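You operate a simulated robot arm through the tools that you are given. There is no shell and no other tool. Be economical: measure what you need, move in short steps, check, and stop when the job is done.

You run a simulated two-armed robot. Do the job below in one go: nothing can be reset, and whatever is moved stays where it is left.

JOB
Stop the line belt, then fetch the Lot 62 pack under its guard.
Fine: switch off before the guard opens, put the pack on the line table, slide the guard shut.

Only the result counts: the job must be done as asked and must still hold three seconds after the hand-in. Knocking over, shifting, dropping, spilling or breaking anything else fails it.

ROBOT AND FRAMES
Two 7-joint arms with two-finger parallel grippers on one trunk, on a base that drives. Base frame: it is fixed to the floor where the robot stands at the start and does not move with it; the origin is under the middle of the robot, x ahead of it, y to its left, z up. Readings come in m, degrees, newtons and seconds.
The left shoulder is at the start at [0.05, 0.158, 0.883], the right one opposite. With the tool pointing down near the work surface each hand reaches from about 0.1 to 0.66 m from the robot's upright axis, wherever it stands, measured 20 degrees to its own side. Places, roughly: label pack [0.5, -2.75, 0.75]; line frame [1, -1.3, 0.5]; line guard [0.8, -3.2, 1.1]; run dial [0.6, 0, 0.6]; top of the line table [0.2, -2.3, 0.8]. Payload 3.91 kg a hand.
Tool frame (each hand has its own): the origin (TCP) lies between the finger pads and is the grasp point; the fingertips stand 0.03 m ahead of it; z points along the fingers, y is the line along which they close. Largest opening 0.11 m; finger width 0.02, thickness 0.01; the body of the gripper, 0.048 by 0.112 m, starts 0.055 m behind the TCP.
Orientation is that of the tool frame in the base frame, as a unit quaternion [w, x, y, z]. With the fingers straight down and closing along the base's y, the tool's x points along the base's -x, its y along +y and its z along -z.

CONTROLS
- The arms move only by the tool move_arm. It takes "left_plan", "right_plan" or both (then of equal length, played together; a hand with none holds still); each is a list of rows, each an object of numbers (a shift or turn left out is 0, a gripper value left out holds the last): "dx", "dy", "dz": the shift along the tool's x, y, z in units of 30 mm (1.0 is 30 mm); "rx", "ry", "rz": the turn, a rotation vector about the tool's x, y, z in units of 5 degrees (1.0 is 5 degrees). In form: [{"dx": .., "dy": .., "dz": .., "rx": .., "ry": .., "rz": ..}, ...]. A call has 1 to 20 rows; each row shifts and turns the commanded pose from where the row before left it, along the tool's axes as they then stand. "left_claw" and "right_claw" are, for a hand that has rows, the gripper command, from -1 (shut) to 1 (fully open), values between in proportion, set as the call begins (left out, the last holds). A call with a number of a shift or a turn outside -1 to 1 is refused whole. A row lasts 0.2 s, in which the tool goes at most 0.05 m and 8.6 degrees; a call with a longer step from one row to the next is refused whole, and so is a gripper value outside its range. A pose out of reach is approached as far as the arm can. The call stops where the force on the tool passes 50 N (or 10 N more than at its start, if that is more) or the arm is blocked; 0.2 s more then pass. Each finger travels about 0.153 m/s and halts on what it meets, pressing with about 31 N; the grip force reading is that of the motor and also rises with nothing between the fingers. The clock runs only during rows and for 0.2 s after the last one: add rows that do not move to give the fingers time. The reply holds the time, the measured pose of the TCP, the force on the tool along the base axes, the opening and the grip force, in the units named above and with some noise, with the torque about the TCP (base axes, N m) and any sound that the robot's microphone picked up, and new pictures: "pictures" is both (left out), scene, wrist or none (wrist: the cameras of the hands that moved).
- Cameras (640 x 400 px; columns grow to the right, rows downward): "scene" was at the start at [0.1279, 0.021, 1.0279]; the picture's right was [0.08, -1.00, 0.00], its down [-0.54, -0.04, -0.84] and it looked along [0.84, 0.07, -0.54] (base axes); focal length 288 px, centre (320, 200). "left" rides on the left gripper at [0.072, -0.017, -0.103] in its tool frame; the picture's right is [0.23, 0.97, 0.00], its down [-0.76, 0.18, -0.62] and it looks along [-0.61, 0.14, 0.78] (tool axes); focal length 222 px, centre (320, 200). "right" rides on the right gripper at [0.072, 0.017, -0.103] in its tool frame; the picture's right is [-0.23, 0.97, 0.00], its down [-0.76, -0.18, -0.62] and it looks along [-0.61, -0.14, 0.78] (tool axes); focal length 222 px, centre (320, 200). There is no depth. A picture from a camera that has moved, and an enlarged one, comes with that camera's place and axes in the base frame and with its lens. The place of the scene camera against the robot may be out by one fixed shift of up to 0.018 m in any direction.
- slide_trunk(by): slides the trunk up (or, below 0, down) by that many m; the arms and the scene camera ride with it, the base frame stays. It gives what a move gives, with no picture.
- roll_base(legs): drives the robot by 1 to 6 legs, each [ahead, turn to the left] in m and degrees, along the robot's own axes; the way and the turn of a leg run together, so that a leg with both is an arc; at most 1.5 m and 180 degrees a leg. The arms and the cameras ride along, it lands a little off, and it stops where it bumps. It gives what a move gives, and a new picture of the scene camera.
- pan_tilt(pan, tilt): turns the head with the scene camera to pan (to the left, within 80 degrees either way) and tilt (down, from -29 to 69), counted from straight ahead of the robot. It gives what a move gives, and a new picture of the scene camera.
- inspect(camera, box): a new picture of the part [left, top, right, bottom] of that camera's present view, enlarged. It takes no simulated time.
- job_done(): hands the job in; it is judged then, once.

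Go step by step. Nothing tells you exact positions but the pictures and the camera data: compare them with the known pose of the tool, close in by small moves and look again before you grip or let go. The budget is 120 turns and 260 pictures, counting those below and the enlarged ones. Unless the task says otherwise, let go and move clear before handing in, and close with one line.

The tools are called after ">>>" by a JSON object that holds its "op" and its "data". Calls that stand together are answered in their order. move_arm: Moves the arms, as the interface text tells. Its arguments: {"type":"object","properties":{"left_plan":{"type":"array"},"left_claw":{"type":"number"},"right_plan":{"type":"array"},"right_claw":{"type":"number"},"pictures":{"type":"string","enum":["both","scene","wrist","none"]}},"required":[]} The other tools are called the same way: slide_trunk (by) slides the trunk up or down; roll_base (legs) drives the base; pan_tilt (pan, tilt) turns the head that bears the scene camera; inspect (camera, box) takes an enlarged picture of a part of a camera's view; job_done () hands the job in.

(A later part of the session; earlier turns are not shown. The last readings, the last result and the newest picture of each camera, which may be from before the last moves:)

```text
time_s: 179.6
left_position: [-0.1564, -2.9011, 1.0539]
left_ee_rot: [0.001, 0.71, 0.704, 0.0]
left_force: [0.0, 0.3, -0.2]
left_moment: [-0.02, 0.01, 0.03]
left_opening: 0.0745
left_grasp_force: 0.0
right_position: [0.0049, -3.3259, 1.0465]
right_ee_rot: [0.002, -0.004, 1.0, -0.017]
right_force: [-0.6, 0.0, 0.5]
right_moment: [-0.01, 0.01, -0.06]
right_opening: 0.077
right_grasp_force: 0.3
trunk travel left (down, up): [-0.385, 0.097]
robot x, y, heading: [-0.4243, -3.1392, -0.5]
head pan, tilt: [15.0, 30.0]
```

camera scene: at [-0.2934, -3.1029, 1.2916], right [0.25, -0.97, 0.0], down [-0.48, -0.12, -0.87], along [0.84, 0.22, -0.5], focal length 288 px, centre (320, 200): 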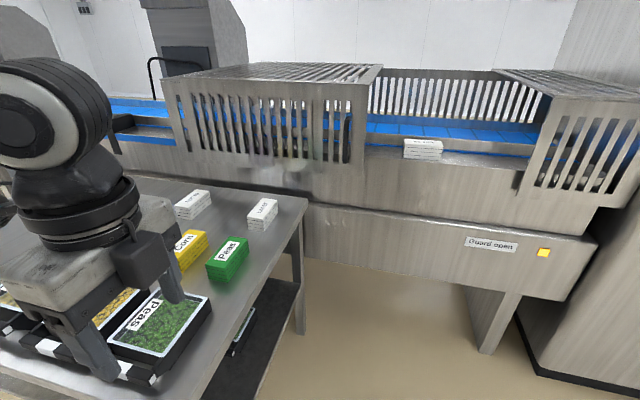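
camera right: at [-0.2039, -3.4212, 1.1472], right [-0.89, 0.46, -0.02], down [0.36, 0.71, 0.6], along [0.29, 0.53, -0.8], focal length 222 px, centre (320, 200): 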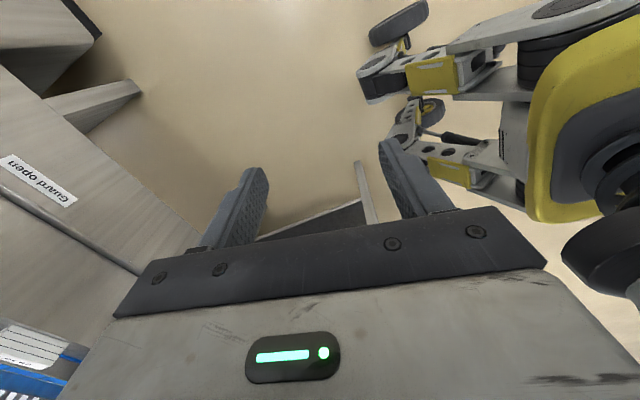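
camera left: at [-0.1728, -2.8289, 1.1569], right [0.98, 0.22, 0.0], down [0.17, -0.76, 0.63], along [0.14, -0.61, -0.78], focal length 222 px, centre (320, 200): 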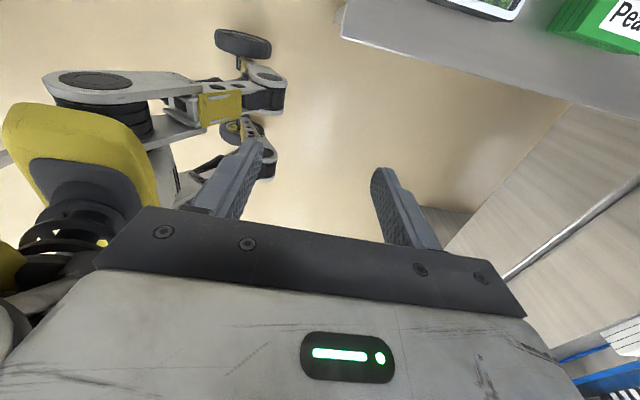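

Neutral and free again. I'll level the small tilt and rotate the other way (+90°) so the right gripper closes along x.

>>> {"op": "move_arm", "data": {"right_plan": [{"rx": -0.4, "rz": 0.8}, {"rz": 1}, {"rz": 1}, {"rz": 1}, {"rz": 1}, {"rz": 1}, {"rz": 1}, {"rz": 1}, {"rz": 1}, {"rz": 1}, {"rz": 1}, {"rz": 1}, {"rz": 1}, {"rz": 1}, {"rz": 1}, {"rz": 1}, {"rz": 1}, {"rz": 1}, {}], "right_claw": 0.36, "pictures": "scene"}}

```text
time_s: 183.6
left_position: [-0.157, -2.902, 1.054]
left_ee_rot: [0.001, 0.711, 0.703, 0.0]
left_force: [-0.3, 0.9, -0.1]
left_moment: [-0.03, -0.01, -0.01]
left_opening: 0.0748
left_grasp_force: 0.0
right_position: [0.0063, -3.3247, 1.0474]
right_ee_rot: [0.001, 0.699, 0.715, 0.003]
right_force: [0.1, -0.4, -0.3]
right_moment: [-0.03, -0.02, -0.04]
right_opening: 0.0747
right_grasp_force: 0.0
trunk travel left (down, up): [-0.385, 0.097]
robot x, y, heading: [-0.4233, -3.1367, -0.9]
head pan, tilt: [15.0, 30.0]
camera scene: at [-0.2941, -3.1035, 1.2918], right [0.25, -0.97, 0.0], down [-0.48, -0.12, -0.87], along [0.84, 0.22, -0.5], focal length 288 px, centre (320, 200)
```

scene: 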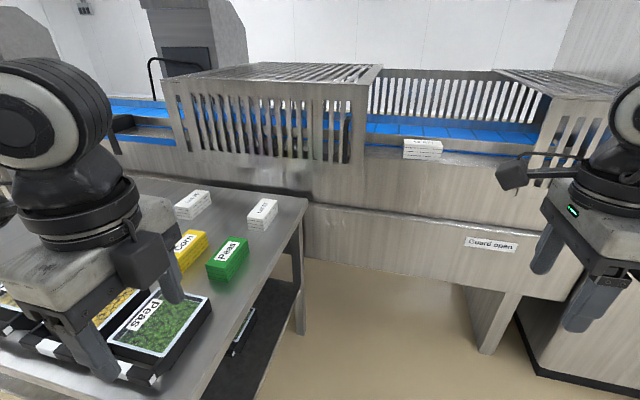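

The right gripper now closes along x. I'll tuck the left hand back, bring the right hand to y≈−3.22, then roll forward 0.66 m.

>>> {"op": "move_arm", "data": {"left_plan": [{"dy": -1}, {"dy": -1}, {"dy": -1}, {}], "right_plan": [{"dx": 0.9}, {"dx": 0.9}, {"dx": 0.9}, {"dx": 0.8}], "pictures": "none"}}

>>> {"op": "roll_base", "data": {"legs": [[0, 0.7], [0.4, 0]]}}

```text
time_s: 184.6
left_position: [-0.1956, -2.8967, 1.0873]
left_ee_rot: [0.0, 0.711, 0.703, 0.0]
left_force: [-0.2, 0.1, 0.8]
left_moment: [0.03, 0.03, 0.01]
left_opening: 0.0746
left_grasp_force: 0.0
left hand out of reach, approached as far as the arm can: row 1, 2, 3
right_position: [0.0054, -3.2191, 1.0462]
right_ee_rot: [0.002, 0.7, 0.715, 0.003]
right_force: [-0.2, 0.0, 0.2]
right_moment: [0.01, 0.0, -0.01]
right_opening: 0.0747
right_grasp_force: 0.1
trunk travel left (down, up): [-0.385, 0.097]
robot x, y, heading: [-0.4203, -3.1379, -0.5]
head pan, tilt: [15.0, 30.0]
```

```text
time_s: 187.4
left_position: [0.2059, -2.8924, 1.0867]
left_ee_rot: [0.0, 0.706, 0.708, -0.001]
left_force: [-0.6, 0.5, -0.3]
left_moment: [0.01, 0.02, -0.01]
left_opening: 0.0746
left_grasp_force: 0.1
right_position: [0.4116, -3.2096, 1.0468]
right_ee_rot: [0.001, 0.693, 0.721, 0.003]
right_force: [0.6, 0.5, 0.4]
right_moment: [0.03, 0.01, 0.0]
right_opening: 0.0749
right_grasp_force: 0.0
trunk travel left (down, up): [-0.385, 0.097]
robot x, y, heading: [-0.0143, -3.1383, 0.3]
head pan, tilt: [15.0, 30.0]
camera scene: at [0.111, -3.0999, 1.2917], right [0.26, -0.96, 0.0], down [-0.48, -0.13, -0.87], along [0.83, 0.23, -0.5], focal length 288 px, centre (320, 200)
```

scene: 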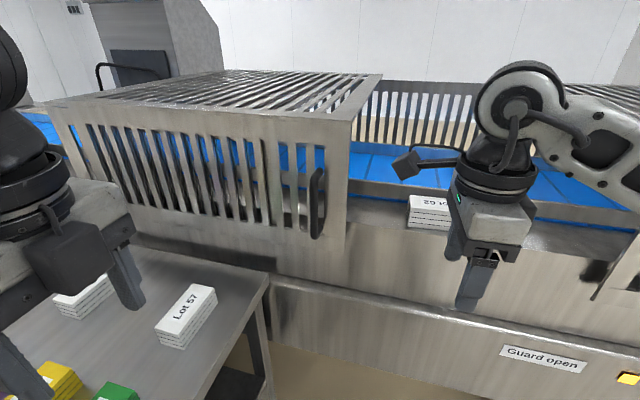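

The path is clear. I'll shift the hand 1.2 cm right to give the camera bracket room by the guard edge, then roll in 0.25 m.

>>> {"op": "move_arm", "data": {"right_plan": [{"dx": -0.45}, {}], "pictures": "none"}}

>>> {"op": "roll_base", "data": {"legs": [[0.25, -0.3]]}}

>>> {"op": "inspect", "data": {"camera": "right", "box": [0, 0, 640, 400]}}

```text
time_s: 188.0
left_position: [0.2056, -2.8905, 1.0866]
left_ee_rot: [0.001, 0.705, 0.709, -0.001]
left_force: [-0.2, 0.7, -0.2]
left_moment: [0.0, 0.0, 0.01]
left_opening: 0.0748
left_grasp_force: 0.0
right_position: [0.4107, -3.2224, 1.0474]
right_ee_rot: [0.001, 0.693, 0.721, 0.002]
right_force: [-0.5, 0.0, 0.0]
right_moment: [0.0, -0.06, 0.03]
right_opening: 0.0749
right_grasp_force: 0.0
trunk travel left (down, up): [-0.385, 0.097]
robot x, y, heading: [-0.017, -3.1369, 0.4]
head pan, tilt: [15.0, 30.0]
```

```text
time_s: 189.8
left_position: [0.4516, -2.893, 1.0855]
left_ee_rot: [0.001, 0.707, 0.707, 0.0]
left_force: [-0.3, 0.5, -0.1]
left_moment: [0.01, 0.02, -0.01]
left_opening: 0.0747
left_grasp_force: 0.1
right_position: [0.6534, -3.2255, 1.047]
right_ee_rot: [0.001, 0.695, 0.719, 0.004]
right_force: [0.8, -1.0, 0.6]
right_moment: [0.0, 0.01, 0.02]
right_opening: 0.075
right_grasp_force: 0.0
trunk travel left (down, up): [-0.385, 0.097]
robot x, y, heading: [0.2277, -3.1405, -0.1]
head pan, tilt: [15.0, 30.0]
camera scene: at [0.3548, -3.1002, 1.2917], right [0.26, -0.97, 0.0], down [-0.48, -0.13, -0.87], along [0.84, 0.22, -0.5], focal length 288 px, centre (320, 200)
```

scene: 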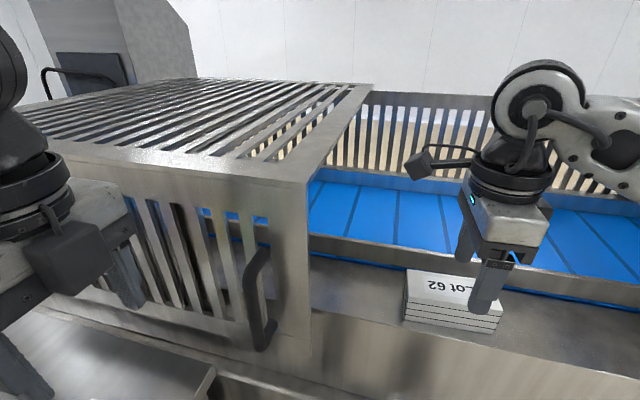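

```text
1.00 times, centred on (320, 200) of right (not enlarged: the box is as wide or as high as the picture)
camera zoom: at [0.668, -3.1531, 1.152], right [0.98, -0.19, 0.0], down [-0.16, -0.77, 0.62], along [-0.12, -0.61, -0.78], focal length 222 px, centre (320, 200)
```

zoom: 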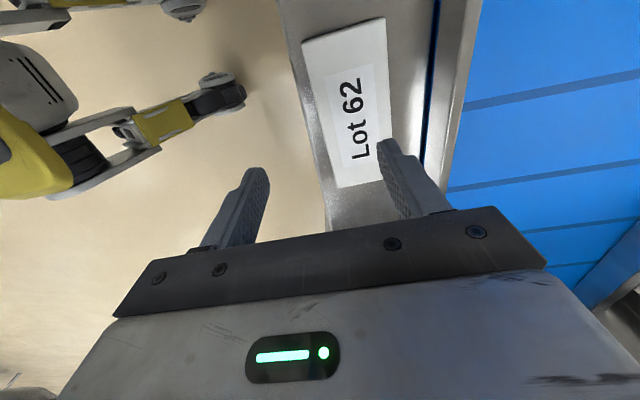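

The pack centre from this camera is about x 0.685–0.690, y −3.223. I'll move over it and descend partway, checking for drift.

>>> {"op": "move_arm", "data": {"right_plan": [{"dy": 0.55}, {"dy": 0.55}, {"dz": 0.7}, {"dz": 0.7}, {}]}}

```text
time_s: 191.0
left_position: [0.452, -2.8927, 1.0874]
left_ee_rot: [0.001, 0.707, 0.708, 0.0]
left_force: [0.4, 0.5, -0.6]
left_moment: [0.0, -0.04, -0.01]
left_opening: 0.075
left_grasp_force: 0.1
right_position: [0.6877, -3.2255, 1.0051]
right_ee_rot: [0.001, 0.695, 0.719, 0.002]
right_force: [-0.3, 0.5, 0.0]
right_moment: [0.01, -0.02, 0.0]
right_opening: 0.075
right_grasp_force: 0.1
trunk travel left (down, up): [-0.385, 0.097]
robot x, y, heading: [0.2266, -3.1342, 0.1]
head pan, tilt: [15.0, 30.0]
camera scene: at [0.3543, -3.1002, 1.2918], right [0.26, -0.97, 0.0], down [-0.48, -0.13, -0.87], along [0.84, 0.22, -0.5], focal length 288 px, centre (320, 200)
camera right: at [0.7016, -3.1525, 1.1089], right [0.98, -0.19, 0.0], down [-0.16, -0.77, 0.62], along [-0.12, -0.61, -0.78], focal length 222 px, centre (320, 200)
```

scene: 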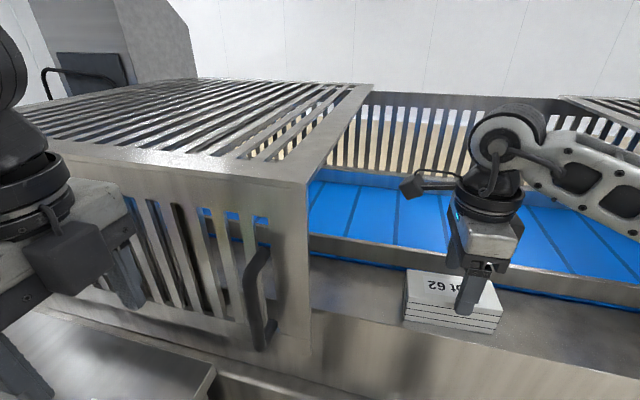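
right: 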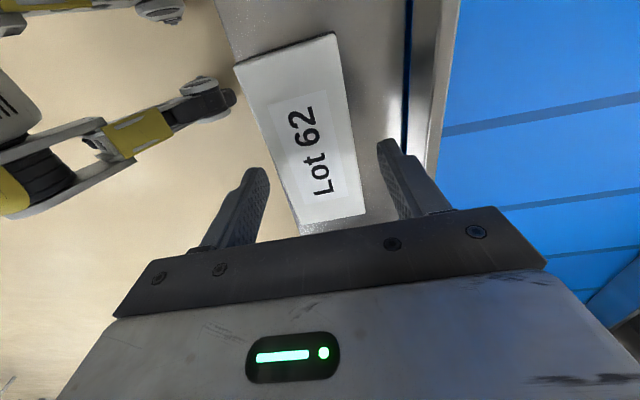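

Nearly centred; the hand needs about −4 mm in x. I'll trim and descend the last 4.3 cm.

>>> {"op": "move_arm", "data": {"right_plan": [{"dy": -0.12}, {"dz": 0.5}, {"dz": 0.5}, {"dz": 0.4}, {}]}}

```text
time_s: 192.2
left_position: [0.4504, -2.8927, 1.0876]
left_ee_rot: [0.002, 0.707, 0.707, 0.0]
left_force: [0.2, 0.7, 1.1]
left_moment: [0.01, -0.04, 0.01]
left_opening: 0.075
left_grasp_force: 0.0
right_position: [0.6849, -3.2259, 0.9642]
right_ee_rot: [0.001, 0.695, 0.719, 0.003]
right_force: [-0.8, 0.5, 0.2]
right_moment: [0.01, -0.02, -0.03]
right_opening: 0.0747
right_grasp_force: 0.1
trunk travel left (down, up): [-0.385, 0.097]
robot x, y, heading: [0.224, -3.1362, -0.0]
head pan, tilt: [15.0, 30.0]
camera scene: at [0.3543, -3.1002, 1.2918], right [0.26, -0.97, 0.0], down [-0.48, -0.13, -0.87], along [0.84, 0.22, -0.5], focal length 288 px, centre (320, 200)
camera right: at [0.6978, -3.1525, 1.0686], right [0.98, -0.19, 0.0], down [-0.16, -0.77, 0.62], along [-0.12, -0.61, -0.78], focal length 222 px, centre (320, 200)
```

scene: 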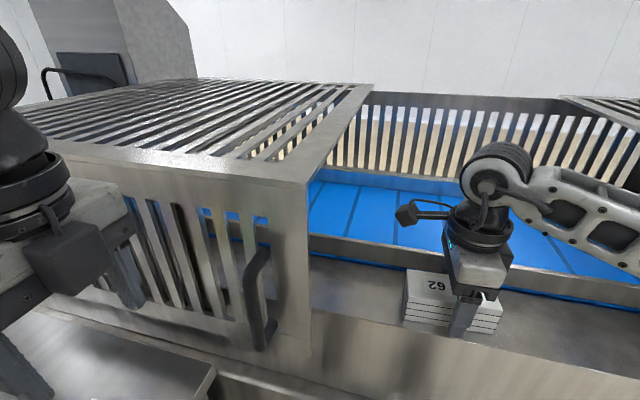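
right: 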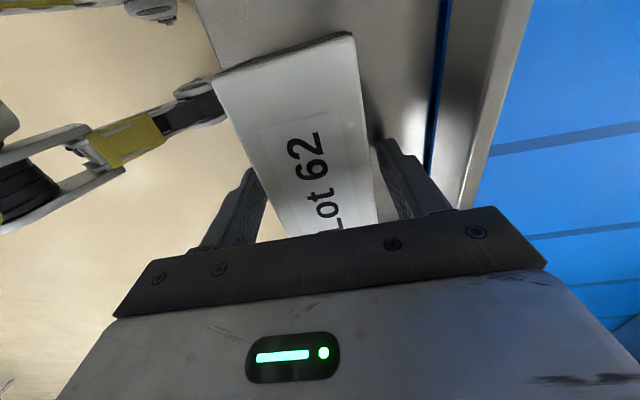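

The hand reached the grasp pose exactly, with the pack between the fingers. I'll close.

>>> {"op": "move_arm", "data": {"right_plan": [{}, {}, {}, {}], "right_claw": -1, "pictures": "wrist"}}

```text
time_s: 193.2
left_position: [0.4517, -2.8921, 1.0877]
left_ee_rot: [0.0, 0.707, 0.707, 0.001]
left_force: [-0.4, 0.5, -0.1]
left_moment: [0.01, -0.01, 0.02]
left_opening: 0.0746
left_grasp_force: 0.1
right_position: [0.6846, -3.2257, 0.9647]
right_ee_rot: [0.001, 0.695, 0.719, 0.002]
right_force: [1.1, -0.6, 0.2]
right_moment: [-0.16, 0.0, 0.08]
right_opening: 0.0547
right_grasp_force: 31.3
trunk travel left (down, up): [-0.385, 0.097]
robot x, y, heading: [0.2299, -3.141, -0.2]
head pan, tilt: [15.0, 30.0]
camera right: at [0.6979, -3.1526, 1.0688], right [0.98, -0.19, 0.0], down [-0.16, -0.77, 0.62], along [-0.12, -0.61, -0.78], focal length 222 px, centre (320, 200)
```

right: 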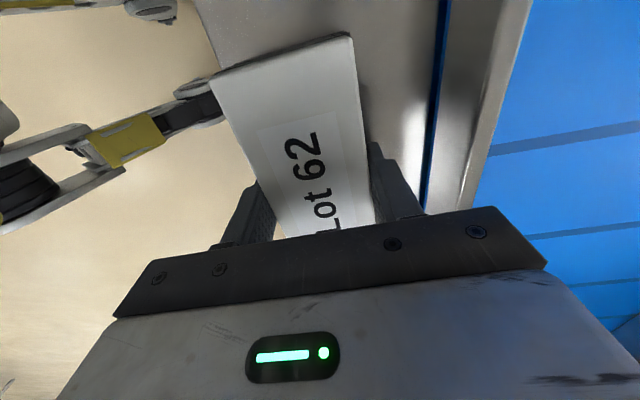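

The pack is held at 0.055 m. I'll lift it 10 cm straight up.

>>> {"op": "move_arm", "data": {"right_plan": [{"dz": -0.4}, {"dz": -0.6}, {"dz": -0.8}, {"dz": -0.8}, {"dz": -0.7}, {}]}}

```text
time_s: 194.6
left_position: [0.4508, -2.8923, 1.0879]
left_ee_rot: [0.001, 0.707, 0.707, 0.0]
left_force: [1.1, -0.6, -0.3]
left_moment: [-0.02, 0.01, -0.01]
left_opening: 0.0749
left_grasp_force: 0.0
right_position: [0.6817, -3.2252, 1.0623]
right_ee_rot: [0.001, 0.695, 0.719, 0.002]
right_force: [-0.5, -0.6, -1.3]
right_moment: [-0.02, -0.01, 0.01]
right_opening: 0.0545
right_grasp_force: 31.4
trunk travel left (down, up): [-0.385, 0.097]
robot x, y, heading: [0.2296, -3.1405, -0.3]
head pan, tilt: [15.0, 30.0]
camera scene: at [0.3545, -3.1003, 1.2917], right [0.26, -0.97, 0.0], down [-0.48, -0.13, -0.87], along [0.84, 0.22, -0.5], focal length 288 px, centre (320, 200)
camera right: at [0.6962, -3.1532, 1.1676], right [0.98, -0.19, 0.0], down [-0.15, -0.77, 0.62], along [-0.12, -0.61, -0.78], focal length 222 px, centre (320, 200)
```

scene: 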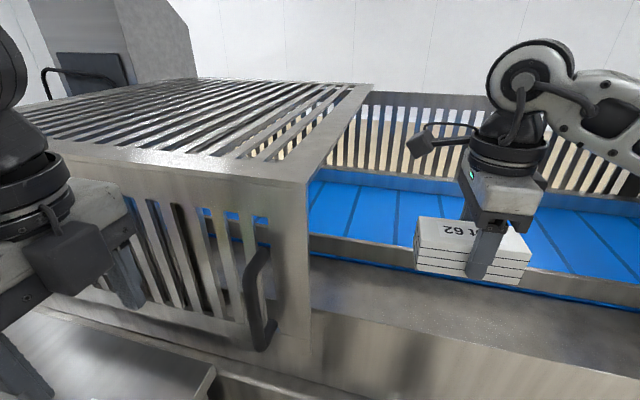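
right: 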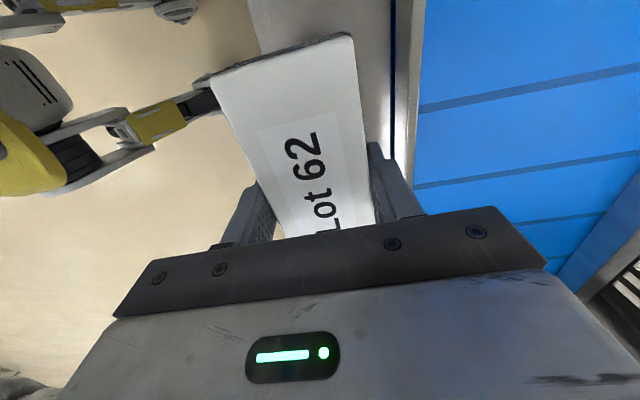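

The pack is up and secure. I'll back out, drive along the lane to the empty part of the line table at y≈−2.0, and turn to face it.

>>> {"op": "roll_base", "data": {"legs": [[-0.85, 0], [0, 90], [1.19, 0], [0, -90]]}}

>>> {"op": "pan_tilt", "data": {"pan": -10, "tilt": 35}}

```text
time_s: 212.4
left_position: [-0.3985, -1.711, 1.0872]
left_ee_rot: [0.001, 0.709, 0.705, 0.0]
left_force: [-0.3, -0.8, 0.5]
left_moment: [0.03, -0.02, 0.02]
left_opening: 0.0749
left_grasp_force: 0.2
right_position: [-0.1686, -2.0456, 1.0629]
right_ee_rot: [0.001, 0.697, 0.717, 0.002]
right_force: [-0.9, 0.1, -3.0]
right_moment: [-0.02, 0.03, 0.0]
right_opening: 0.0546
right_grasp_force: 30.9
trunk travel left (down, up): [-0.385, 0.097]
robot x, y, heading: [-0.6258, -1.9543, -0.2]
head pan, tilt: [15.0, 30.0]
camera scene: at [-0.4966, -1.9186, 1.2917], right [0.25, -0.97, 0.0], down [-0.48, -0.13, -0.87], along [0.84, 0.22, -0.5], focal length 288 px, centre (320, 200)
```

scene: 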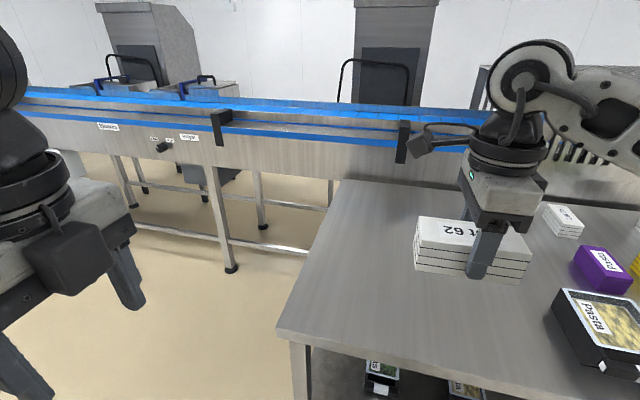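

```text
time_s: 213.3
left_position: [-0.3992, -1.7111, 1.0877]
left_ee_rot: [0.0, 0.709, 0.705, -0.001]
left_force: [0.0, -0.6, -0.3]
left_moment: [-0.01, 0.02, 0.03]
left_opening: 0.0746
left_grasp_force: 0.0
right_position: [-0.1692, -2.046, 1.0629]
right_ee_rot: [0.002, 0.696, 0.718, 0.002]
right_force: [-0.7, 0.1, -1.8]
right_moment: [-0.02, -0.01, 0.04]
right_opening: 0.0548
right_grasp_force: 31.4
trunk travel left (down, up): [-0.385, 0.097]
robot x, y, heading: [-0.622, -1.9538, -0.2]
head pan, tilt: [-10.0, 35.0]
camera scene: at [-0.4974, -1.9571, 1.2839], right [-0.18, -0.98, 0.0], down [-0.56, 0.1, -0.82], along [0.81, -0.15, -0.57], focal length 288 px, centre (320, 200)
```

scene: 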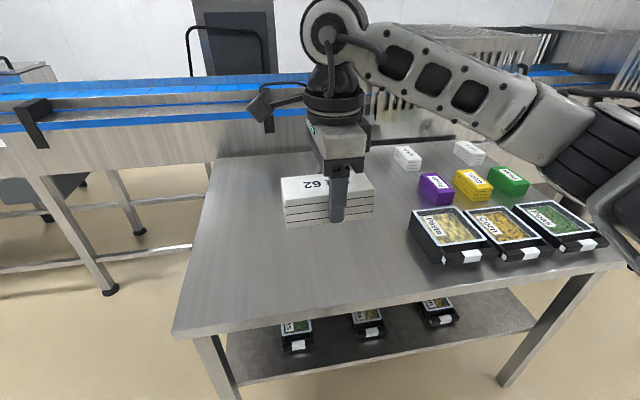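

The left half of the table is empty; the table's front-left corner is at about (−0.13, −1.73) and the nearest tray starts at y≈−2.3. I'll roll forward 0.2 m and lower the trunk.

>>> {"op": "roll_base", "data": {"legs": [[0.2, 0.2]]}}

>>> {"op": "slide_trunk", "data": {"by": -0.2}}

>>> {"op": "inspect", "data": {"camera": "scene", "box": [0, 0, 640, 400]}}

>>> {"op": "inspect", "data": {"camera": "right", "box": [0, 0, 640, 400]}}

```text
time_s: 214.9
left_position: [-0.2048, -1.7114, 1.086]
left_ee_rot: [0.001, 0.708, 0.706, -0.001]
left_force: [0.1, 0.2, 1.0]
left_moment: [0.0, 0.04, 0.01]
left_opening: 0.075
left_grasp_force: 0.0
right_position: [0.0268, -2.047, 1.0626]
right_ee_rot: [0.001, 0.696, 0.718, 0.003]
right_force: [0.6, 0.1, -2.8]
right_moment: [0.0, 0.01, -0.04]
right_opening: 0.0547
right_grasp_force: 30.8
trunk travel left (down, up): [-0.385, 0.097]
robot x, y, heading: [-0.4266, -1.9567, -0.1]
head pan, tilt: [-10.0, 35.0]
camera scene: at [-0.3021, -1.958, 1.2838], right [-0.18, -0.98, 0.0], down [-0.57, 0.1, -0.82], along [0.81, -0.15, -0.57], focal length 288 px, centre (320, 200)
```

scene: 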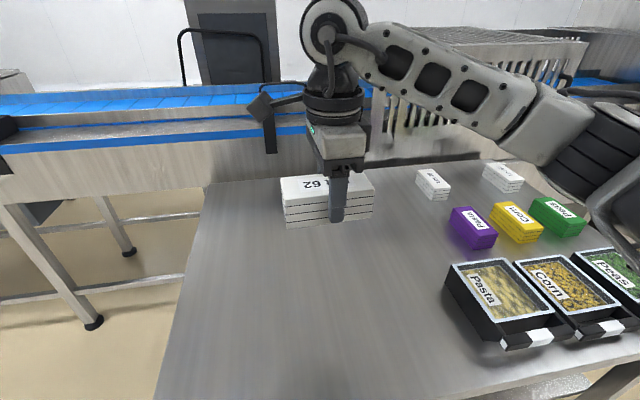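

```text
time_s: 217.0
left_position: [-0.2044, -1.7123, 0.8873]
left_ee_rot: [0.001, 0.708, 0.706, 0.001]
left_force: [-0.9, 0.5, 0.2]
left_moment: [-0.02, -0.01, -0.03]
left_opening: 0.0747
left_grasp_force: 0.0
right_position: [0.0256, -2.0469, 0.8634]
right_ee_rot: [0.001, 0.696, 0.718, 0.003]
right_force: [0.0, -0.8, -2.5]
right_moment: [-0.02, 0.0, 0.02]
right_opening: 0.0548
right_grasp_force: 30.7
trunk travel left (down, up): [-0.185, 0.297]
robot x, y, heading: [-0.429, -1.9566, -0.1]
head pan, tilt: [-10.0, 35.0]
```

```text
1.00 times, centred on (320, 200) of scene (not enlarged: the box is as wide or as high as the picture)
camera zoom: at [-0.3028, -1.958, 1.084], right [-0.18, -0.98, 0.0], down [-0.56, 0.1, -0.82], along [0.81, -0.15, -0.57], focal length 288 px, centre (320, 200)
```

zoom: 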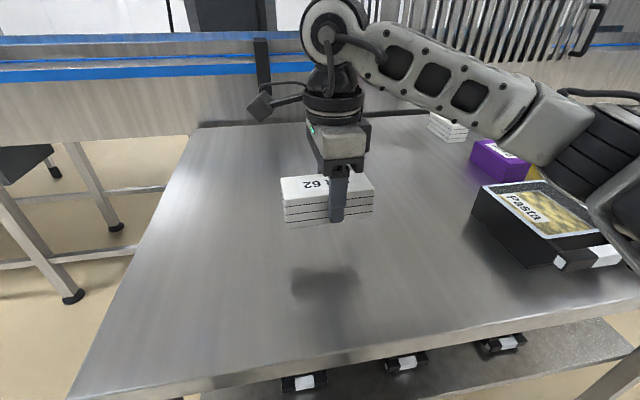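

```text
1.00 times, centred on (320, 200) of right (not enlarged: the box is as wide or as high as the picture)
camera zoom: at [0.0395, -1.9733, 0.9675], right [0.98, -0.2, 0.0], down [-0.16, -0.77, 0.62], along [-0.12, -0.61, -0.78], focal length 222 px, centre (320, 200)
```

zoom: 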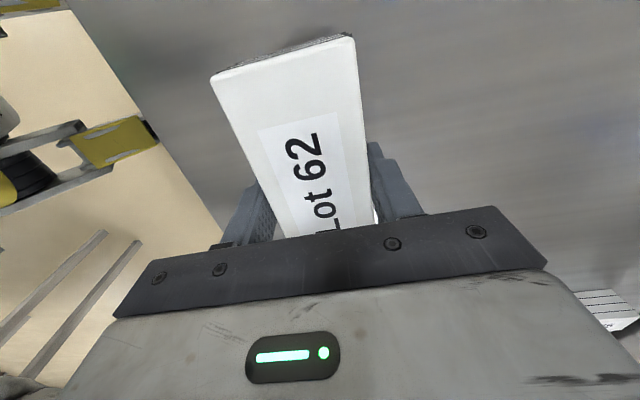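

The pack hangs about 8 cm above the clear table (top z≈0.745). I'll lower it most of the way, then ease to contact.

>>> {"op": "move_arm", "data": {"right_plan": [{"dz": 0.6}, {"dz": 0.6}, {"dz": 0.5}, {"dz": 0.3}, {}]}}

```text
time_s: 218.2
left_position: [-0.2039, -1.7126, 0.8877]
left_ee_rot: [0.001, 0.708, 0.706, 0.0]
left_force: [0.0, -0.3, 0.6]
left_moment: [-0.01, 0.0, -0.03]
left_opening: 0.0749
left_grasp_force: 0.1
right_position: [0.0271, -2.0467, 0.8029]
right_ee_rot: [0.001, 0.696, 0.718, 0.003]
right_force: [0.4, -0.5, -2.7]
right_moment: [0.01, 0.01, -0.02]
right_opening: 0.0548
right_grasp_force: 30.9
trunk travel left (down, up): [-0.185, 0.297]
robot x, y, heading: [-0.4307, -1.9554, -0.0]
head pan, tilt: [-10.0, 35.0]
camera scene: at [-0.3027, -1.958, 1.0839], right [-0.18, -0.98, 0.0], down [-0.56, 0.1, -0.82], along [0.81, -0.15, -0.57], focal length 288 px, centre (320, 200)
camera right: at [0.0401, -1.9738, 0.9069], right [0.98, -0.2, 0.0], down [-0.16, -0.77, 0.62], along [-0.12, -0.61, -0.78], focal length 222 px, centre (320, 200)
```

scene: 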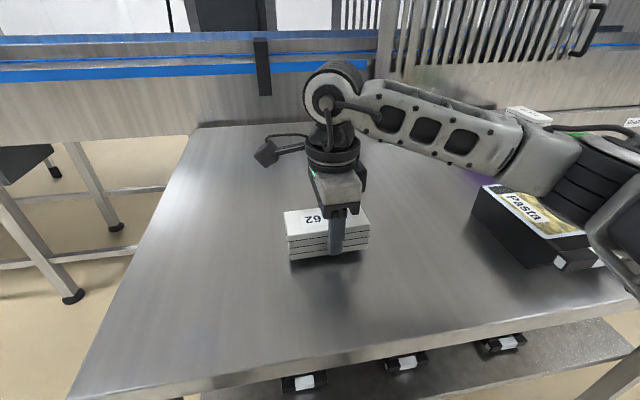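
right: 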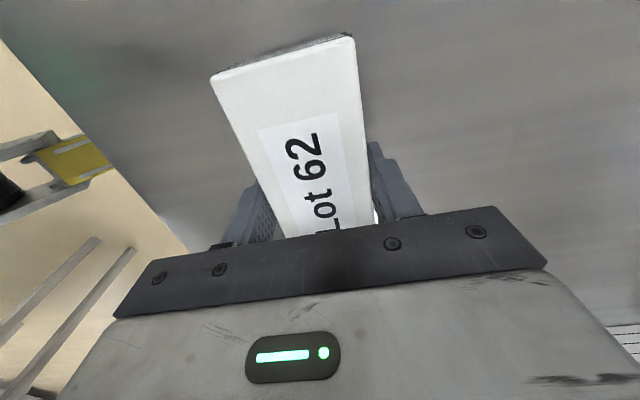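

The pack is about 2 cm above the table, and the elbow still clears the Pasta tray by roughly 5 cm. I'll ease down in small steps and watch the force.

>>> {"op": "move_arm", "data": {"right_plan": [{"dz": 0.2}, {"dz": 0.2}, {"dz": 0.15}]}}

```text
time_s: 219.0
left_position: [-0.2052, -1.7117, 0.8881]
left_ee_rot: [0.002, 0.708, 0.706, -0.001]
left_force: [0.6, -0.1, 0.0]
left_moment: [0.0, 0.02, 0.0]
left_opening: 0.0746
left_grasp_force: 0.0
right_position: [0.0272, -2.0468, 0.7896]
right_ee_rot: [0.002, 0.696, 0.718, 0.004]
right_force: [0.0, -1.3, 9.3]
right_moment: [-0.43, 0.33, 0.01]
right_opening: 0.0547
right_grasp_force: 31.3
trunk travel left (down, up): [-0.185, 0.297]
robot x, y, heading: [-0.4263, -1.9553, 0.1]
head pan, tilt: [-10.0, 35.0]
camera scene: at [-0.3034, -1.9578, 1.0843], right [-0.18, -0.98, 0.0], down [-0.56, 0.1, -0.82], along [0.81, -0.15, -0.57], focal length 288 px, centre (320, 200)
camera right: at [0.0402, -1.9735, 0.8931], right [0.98, -0.2, 0.01], down [-0.16, -0.77, 0.62], along [-0.12, -0.61, -0.78], focal length 222 px, centre (320, 200)
```

scene: 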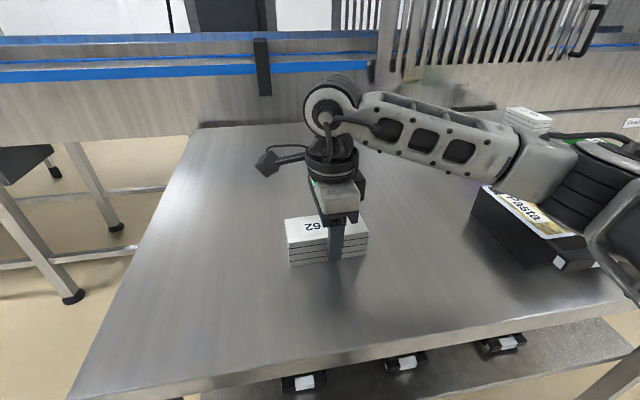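
right: 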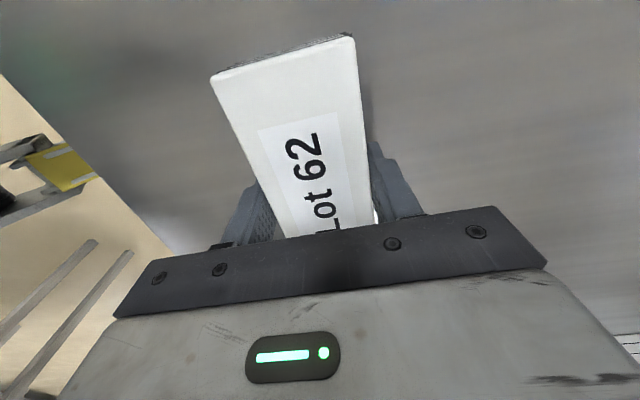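

Contact: 9 N upward at z≈0.79, so the pack stands on the table. I'll open gently and lift off.

>>> {"op": "move_arm", "data": {"right_plan": [{}, {}, {}], "right_claw": 0.3, "pictures": "none"}}

>>> {"op": "move_arm", "data": {"right_plan": [{"dz": -0.5}, {"dz": -0.8}, {"dz": -1}, {"dz": -1}, {"dz": -1}, {}]}}

```text
time_s: 219.8
left_position: [-0.2045, -1.7117, 0.8874]
left_ee_rot: [0.002, 0.708, 0.706, 0.0]
left_force: [-0.5, 0.3, 0.3]
left_moment: [0.0, 0.01, 0.0]
left_opening: 0.0748
left_grasp_force: 0.1
right_position: [0.0271, -2.0459, 0.786]
right_ee_rot: [0.001, 0.697, 0.718, 0.003]
right_force: [-0.7, -0.4, 0.1]
right_moment: [0.01, 0.0, -0.02]
right_opening: 0.0716
right_grasp_force: 0.1
trunk travel left (down, up): [-0.185, 0.297]
robot x, y, heading: [-0.4271, -1.9582, -0.3]
head pan, tilt: [-10.0, 35.0]
```

```text
time_s: 221.2
left_position: [-0.2051, -1.7112, 0.8871]
left_ee_rot: [0.001, 0.709, 0.705, 0.0]
left_force: [1.3, -0.6, 0.4]
left_moment: [0.02, 0.0, 0.01]
left_opening: 0.0748
left_grasp_force: 0.0
right_position: [0.0258, -2.0466, 0.9158]
right_ee_rot: [0.001, 0.697, 0.717, 0.002]
right_force: [-0.9, 0.2, -0.2]
right_moment: [0.01, 0.02, 0.01]
right_opening: 0.0716
right_grasp_force: 0.1
trunk travel left (down, up): [-0.185, 0.297]
robot x, y, heading: [-0.4311, -1.9598, -0.2]
head pan, tilt: [-10.0, 35.0]
camera scene: at [-0.3029, -1.9579, 1.084], right [-0.18, -0.98, 0.0], down [-0.56, 0.1, -0.82], along [0.81, -0.15, -0.57], focal length 288 px, centre (320, 200)
camera right: at [0.0395, -1.9748, 1.0208], right [0.98, -0.2, 0.0], down [-0.16, -0.77, 0.62], along [-0.12, -0.61, -0.78], focal length 222 px, centre (320, 200)
```

scene: 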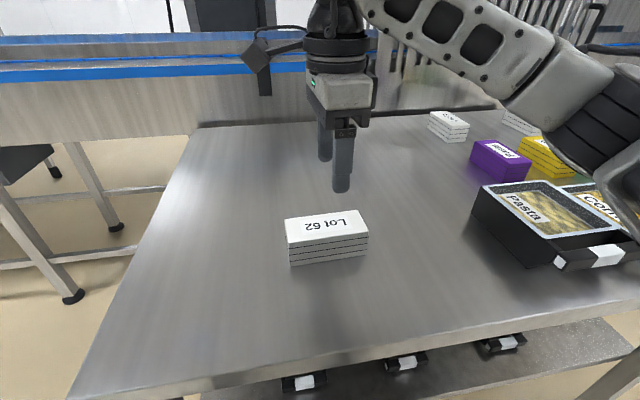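
right: 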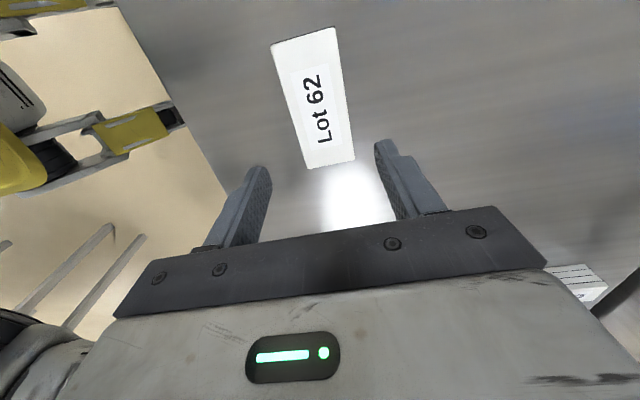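

The Lot 62 pack stands on the line table, hands clear. Next I'll back away, raise the trunk, and turn both grippers back to neutral before returning to shut the guard.

>>> {"op": "slide_trunk", "data": {"by": 0.29}}

>>> {"op": "roll_base", "data": {"legs": [[-0.27, 0], [0, -90]]}}

>>> {"op": "move_arm", "data": {"left_plan": [{"rz": -1, "dy": 0.3}, {"rz": -1, "dy": 0.3}, {"rz": -1, "dy": 0.3}, {"rz": -1}, {"rz": -1}, {"rz": -1}, {"rz": -1}, {"rz": -1}, {"rz": -1}, {"rz": -1}, {"rz": -1}, {"rz": -1}, {"rz": -1}, {"rz": -1}, {"rz": -1}, {"rz": -1}, {"rz": -1}, {"rz": -1}], "right_plan": [{"rz": -1}, {"rz": -1}, {"rz": -1}, {"rz": -1}, {"rz": -1}, {"rz": -1}, {"rz": -1}, {"rz": -1}, {"rz": -1}, {"rz": -1}, {"rz": -1}, {"rz": -1}, {"rz": -1}, {"rz": -1}, {"rz": -1}, {"rz": -1}, {"rz": -1}, {"rz": -1}], "pictures": "none"}}

```text
time_s: 224.2
left_position: [-0.2047, -1.7114, 1.1773]
left_ee_rot: [0.001, 0.709, 0.706, 0.0]
left_force: [-0.8, -0.8, 0.1]
left_moment: [-0.02, 0.01, 0.02]
left_opening: 0.075
left_grasp_force: 0.0
right_position: [0.0254, -2.0481, 1.2061]
right_ee_rot: [0.001, 0.697, 0.717, 0.002]
right_force: [0.5, -0.2, 0.2]
right_moment: [0.03, 0.01, -0.01]
right_opening: 0.0718
right_grasp_force: 0.0
trunk travel left (down, up): [-0.475, 0.007]
robot x, y, heading: [-0.4283, -1.9549, -0.3]
head pan, tilt: [-10.0, 35.0]
```

```text
time_s: 229.9
left_position: [-0.4512, -2.1794, 1.1766]
left_ee_rot: [0.001, 1.0, -0.003, -0.001]
left_force: [-0.7, 0.3, 1.0]
left_moment: [-0.01, -0.03, -0.01]
left_opening: 0.0747
left_grasp_force: 0.2
right_position: [-0.7887, -2.4084, 1.2047]
right_ee_rot: [0.003, 1.0, 0.014, 0.001]
right_force: [0.1, 0.2, 0.0]
right_moment: [0.02, 0.03, 0.03]
right_opening: 0.0715
right_grasp_force: 0.0
trunk travel left (down, up): [-0.475, 0.007]
robot x, y, heading: [-0.6956, -1.9546, -90.3]
head pan, tilt: [-10.0, 35.0]
camera scene: at [-0.7138, -2.0672, 1.374], right [-0.98, 0.18, 0.0], down [0.1, 0.56, -0.82], along [-0.15, -0.81, -0.57], focal length 288 px, centre (320, 200)
```

scene: 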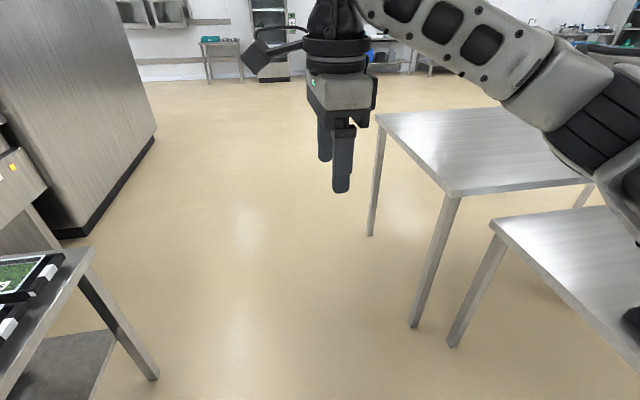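

```text
time_s: 233.7
left_position: [-0.4505, -2.206, 1.1781]
left_ee_rot: [-0.001, 0.709, 0.706, -0.002]
left_force: [0.1, 0.7, -0.4]
left_moment: [0.01, 0.0, 0.02]
left_opening: 0.0747
left_grasp_force: 0.1
right_position: [-0.7897, -2.4083, 1.207]
right_ee_rot: [0.002, 0.696, 0.718, -0.002]
right_force: [-0.4, 1.0, -0.5]
right_moment: [-0.03, 0.0, 0.01]
right_opening: 0.0715
right_grasp_force: 0.0
trunk travel left (down, up): [-0.475, 0.007]
robot x, y, heading: [-0.6982, -1.9498, -90.2]
head pan, tilt: [-10.0, 35.0]
```

Both grippers are neutral. I'll tuck the right hand, tilt the left hand 30° forward, and drive back toward the guard.

>>> {"op": "move_arm", "data": {"left_plan": [{"ry": -1}, {"ry": -1}, {"ry": -1}, {"ry": -1}, {"ry": -1}, {"ry": -1}, {}], "right_plan": [{"dx": 0.8, "dy": -0.9}, {"dx": 0.8, "dy": -0.9}, {"dx": 0.8, "dy": -0.9}, {"dx": 0.8, "dy": -0.9}, {"dx": 0.8, "dy": -0.9}, {"dx": 0.8, "dy": -0.9}, {"dx": 0.8, "dy": -0.9}], "pictures": "none"}}

>>> {"op": "roll_base", "data": {"legs": [[1.44, 0], [0, 90.2], [0.5, 0]]}}

>>> {"op": "pan_tilt", "data": {"pan": 15, "tilt": 30}}

```text
time_s: 235.3
left_position: [-0.4402, -2.2542, 1.2223]
left_ee_rot: [0.183, 0.684, 0.682, -0.185]
left_force: [-0.5, -0.3, -0.2]
left_moment: [0.0, -0.01, 0.0]
left_opening: 0.0748
left_grasp_force: 0.1
left hand out of reach, approached as far as the arm can: row 2, 3, 4, 5, 6
right_position: [-0.9831, -2.2484, 1.2073]
right_ee_rot: [0.003, 0.696, 0.718, -0.001]
right_force: [0.7, 0.8, 0.1]
right_moment: [0.02, 0.02, -0.03]
right_opening: 0.0713
right_grasp_force: 0.0
trunk travel left (down, up): [-0.475, 0.007]
robot x, y, heading: [-0.6939, -1.954, -90.3]
head pan, tilt: [-10.0, 35.0]
```

```text
time_s: 248.8
left_position: [0.0953, -3.165, 1.2214]
left_ee_rot: [0.258, 0.011, 0.966, -0.004]
left_force: [0.4, -0.9, 0.5]
left_moment: [0.0, 0.0, 0.03]
left_opening: 0.0749
left_grasp_force: 0.0
right_position: [0.0794, -3.7074, 1.2076]
right_ee_rot: [0.003, -0.005, 1.0, 0.0]
right_force: [0.5, 0.3, 0.3]
right_moment: [-0.01, 0.0, 0.0]
right_opening: 0.0716
right_grasp_force: 0.2
trunk travel left (down, up): [-0.475, 0.007]
robot x, y, heading: [-0.2099, -3.4152, -1.3]
head pan, tilt: [-10.0, 35.0]
camera scene: at [-0.0848, -3.4204, 1.3739], right [-0.2, -0.98, 0.0], down [-0.56, 0.11, -0.82], along [0.8, -0.16, -0.57], focal length 288 px, centre (320, 200)
```

scene: 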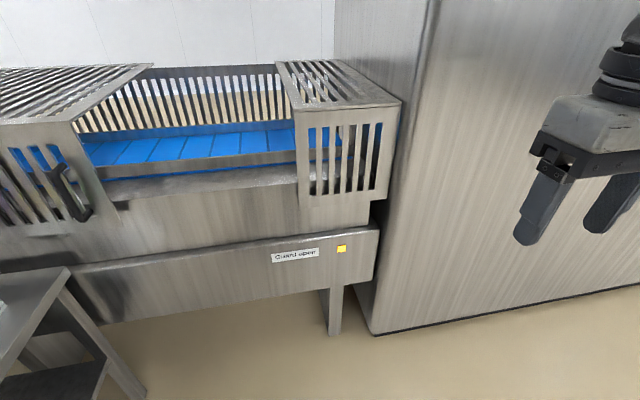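

```text
time_s: 249.7
left_position: [0.0941, -3.1657, 1.2213]
left_ee_rot: [0.259, 0.012, 0.966, -0.005]
left_force: [-0.1, -0.1, 0.8]
left_moment: [0.02, 0.01, 0.02]
left_opening: 0.0749
left_grasp_force: 0.1
right_position: [0.0781, -3.707, 1.207]
right_ee_rot: [0.002, -0.005, 1.0, 0.001]
right_force: [-0.9, -0.8, 0.2]
right_moment: [-0.01, 0.03, -0.02]
right_opening: 0.0714
right_grasp_force: 0.1
trunk travel left (down, up): [-0.475, 0.007]
robot x, y, heading: [-0.2103, -3.4169, -1.5]
head pan, tilt: [15.0, 30.0]
camera scene: at [-0.0836, -3.3818, 1.3817], right [0.23, -0.97, 0.0], down [-0.49, -0.12, -0.87], along [0.84, 0.2, -0.5], focal length 288 px, centre (320, 200)
```

scene: 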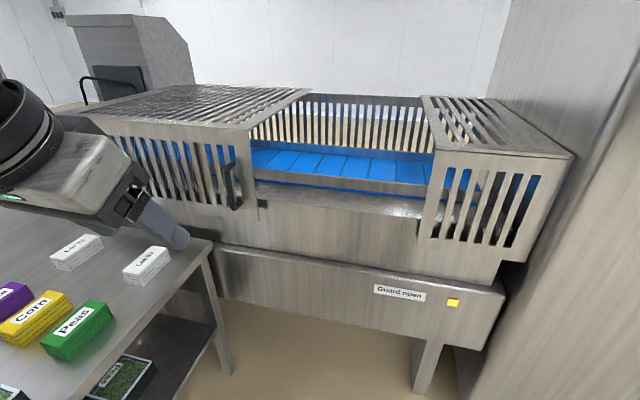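

The guard is still open as left. I'll close in to the spot that worked for sliding it.

>>> {"op": "roll_base", "data": {"legs": [[0, 5], [0.31, 0], [0, -3.6]]}}

>>> {"op": "move_arm", "data": {"left_plan": [{"dz": 0.866, "dx": 0.5, "dy": 0.7}, {"dz": 0.866, "dx": 0.5, "dy": 0.7}, {"dz": 0.866, "dx": 0.5, "dy": 0.7}, {"dz": 0.866, "dx": 0.5, "dy": 0.7}, {"dz": 0.866, "dx": 0.5, "dy": 0.7}, {"dz": 0.866, "dx": 0.5, "dy": 0.7}, {}]}}

```text
time_s: 252.8
left_position: [0.4054, -3.1391, 1.222]
left_ee_rot: [0.259, 0.001, 0.966, -0.002]
left_force: [0.8, 0.6, -0.1]
left_moment: [0.01, 0.01, 0.0]
left_opening: 0.0745
left_grasp_force: 0.2
right_position: [0.4016, -3.6826, 1.207]
right_ee_rot: [0.003, -0.015, 1.0, 0.001]
right_force: [0.4, -0.3, -0.1]
right_moment: [0.03, -0.03, 0.0]
right_opening: 0.0718
right_grasp_force: 0.0
trunk travel left (down, up): [-0.475, 0.007]
robot x, y, heading: [0.1056, -3.4014, -0.3]
head pan, tilt: [15.0, 30.0]
camera scene: at [0.2326, -3.3598, 1.3817], right [0.26, -0.97, 0.0], down [-0.48, -0.13, -0.87], along [0.84, 0.22, -0.5], focal length 288 px, centre (320, 200)
```

scene: 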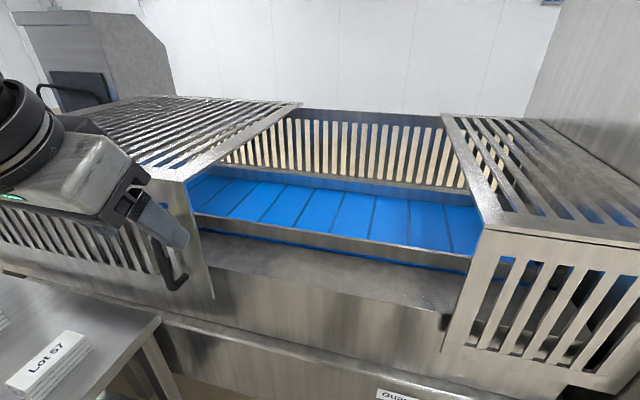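

```text
time_s: 254.4
left_position: [0.4262, -3.0047, 1.055]
left_ee_rot: [0.258, 0.001, 0.966, -0.001]
left_force: [-0.3, -1.4, 0.2]
left_moment: [-0.03, -0.01, 0.03]
left_opening: 0.0749
left_grasp_force: 0.0
left hand out of reach, approached as far as the arm can: row 1, 2, 3
right_position: [0.4015, -3.6822, 1.2073]
right_ee_rot: [0.002, -0.016, 1.0, 0.001]
right_force: [-0.8, 0.5, -0.1]
right_moment: [0.02, -0.02, -0.04]
right_opening: 0.0717
right_grasp_force: 0.1
trunk travel left (down, up): [-0.475, 0.007]
robot x, y, heading: [0.1094, -3.3975, 0.1]
head pan, tilt: [15.0, 30.0]
camera scene: at [0.2324, -3.3596, 1.3818], right [0.26, -0.97, 0.0], down [-0.48, -0.13, -0.87], along [0.84, 0.22, -0.5], focal length 288 px, centre (320, 200)
camera left: at [0.3118, -3.0209, 1.1085], right [-0.19, 0.97, -0.12], down [0.35, 0.18, 0.92], along [0.92, 0.14, -0.37], focal length 222 px, centre (320, 200)
```

scene: 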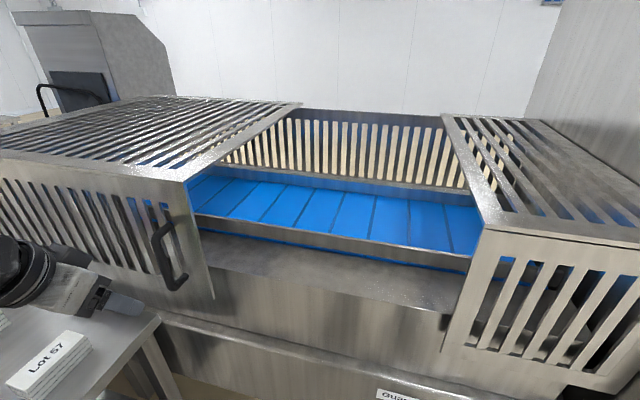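
left: 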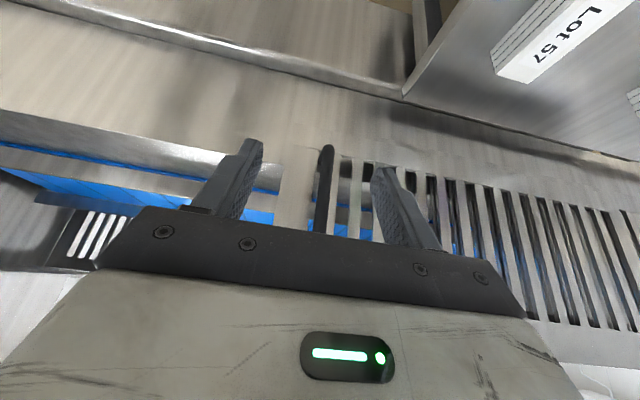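

The handle bar is at about y −2.985, ahead of the open fingers. I'll advance onto it.

>>> {"op": "move_arm", "data": {"left_plan": [{"dx": -0.76, "dz": 0.68, "dy": 0.33}, {"dx": -0.76, "dz": 0.68, "dy": 0.33}, {"dx": -0.76, "dz": 0.68}, {"dx": -0.76, "dz": 0.68}, {}], "pictures": "wrist"}}

```text
time_s: 255.6
left_position: [0.5444, -2.9845, 1.0303]
left_ee_rot: [0.259, 0.0, 0.966, -0.002]
left_force: [0.4, -0.5, -0.5]
left_moment: [-0.02, -0.02, -0.01]
left_opening: 0.0747
left_grasp_force: 0.1
right_position: [0.4014, -3.6816, 1.2071]
right_ee_rot: [0.003, -0.015, 1.0, 0.001]
right_force: [-0.3, -0.2, -0.6]
right_moment: [-0.01, -0.01, 0.0]
right_opening: 0.0715
right_grasp_force: 0.1
trunk travel left (down, up): [-0.475, 0.007]
robot x, y, heading: [0.1041, -3.4011, -0.1]
head pan, tilt: [15.0, 30.0]
camera left: at [0.4302, -3.0018, 1.0847], right [-0.19, 0.97, -0.12], down [0.35, 0.18, 0.92], along [0.92, 0.14, -0.37], focal length 222 px, centre (320, 200)
```

left: 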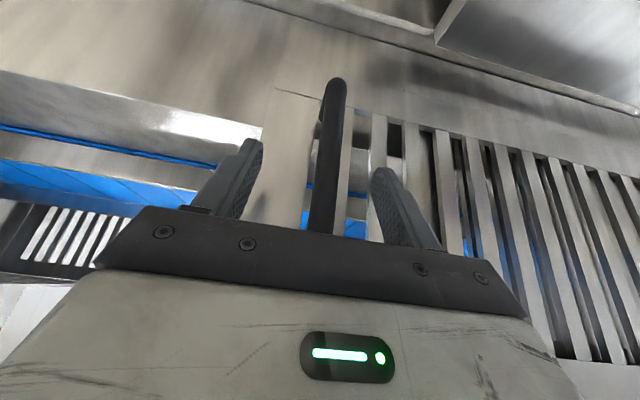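

The bar is centred between the fingers. I'll grip it and slide the guard back to the right.

>>> {"op": "move_arm", "data": {"left_plan": [{}, {}, {}, {}], "left_claw": -1, "pictures": "none"}}

>>> {"op": "move_arm", "data": {"left_plan": [{"dy": -0.5}, {"dy": -0.7}, {"dy": -0.7}, {"dy": -0.7}, {"dy": -0.7}, {"dy": -0.7}, {"dy": -0.7}, {"dy": -0.7}, {"dy": -0.7}, {"dy": -0.7}, {"dy": -0.7}, {"dy": -0.7}, {"dy": -0.7}, {"dy": -0.7}, {"dy": -0.7}, {"dy": -0.7}, {"dy": -0.7}, {"dy": -0.7}, {"dy": -0.7}, {"dy": -0.7}]}}

```text
time_s: 256.6
left_position: [0.546, -2.9847, 1.0309]
left_ee_rot: [0.258, 0.002, 0.966, -0.002]
left_force: [2.8, 5.0, -0.3]
left_moment: [0.52, 0.22, 0.18]
left_opening: 0.0158
left_grasp_force: 44.8
right_position: [0.4022, -3.6825, 1.2075]
right_ee_rot: [0.002, -0.016, 1.0, 0.001]
right_force: [-0.1, -0.3, -0.6]
right_moment: [0.02, -0.01, 0.04]
right_opening: 0.0716
right_grasp_force: 0.1
trunk travel left (down, up): [-0.475, 0.007]
robot x, y, heading: [0.1054, -3.3954, -0.3]
head pan, tilt: [15.0, 30.0]
```

```text
time_s: 260.8
left_position: [0.5446, -3.4003, 1.0304]
left_ee_rot: [0.258, 0.002, 0.966, -0.002]
left_force: [2.6, 0.8, -3.7]
left_moment: [0.62, 1.37, 0.11]
left_opening: 0.0159
left_grasp_force: 45.4
right_position: [0.4028, -3.6824, 1.2068]
right_ee_rot: [0.003, -0.016, 1.0, 0.001]
right_force: [0.6, 0.3, -0.2]
right_moment: [-0.02, -0.02, 0.01]
right_opening: 0.0715
right_grasp_force: 0.0
trunk travel left (down, up): [-0.475, 0.007]
robot x, y, heading: [0.1051, -3.3968, -0.2]
head pan, tilt: [15.0, 30.0]
camera scene: at [0.2332, -3.3597, 1.3817], right [0.26, -0.97, 0.0], down [-0.48, -0.13, -0.87], along [0.84, 0.22, -0.5], focal length 288 px, centre (320, 200)
camera left: at [0.4303, -3.4165, 1.0849], right [-0.19, 0.97, -0.12], down [0.35, 0.18, 0.92], along [0.92, 0.14, -0.38], focal length 222 px, centre (320, 200)
```

scene: 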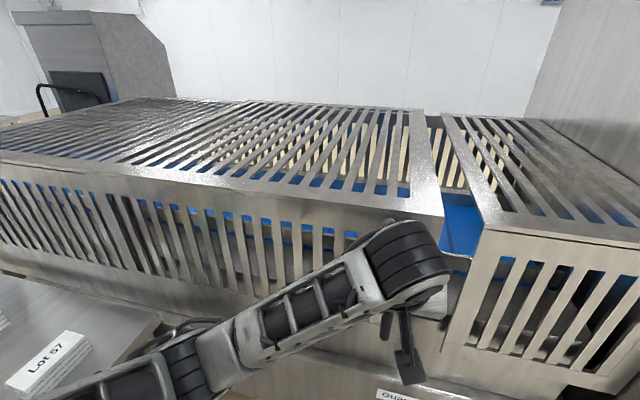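
left: 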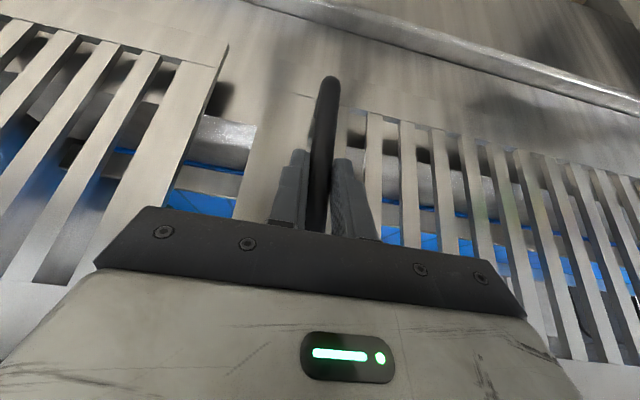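

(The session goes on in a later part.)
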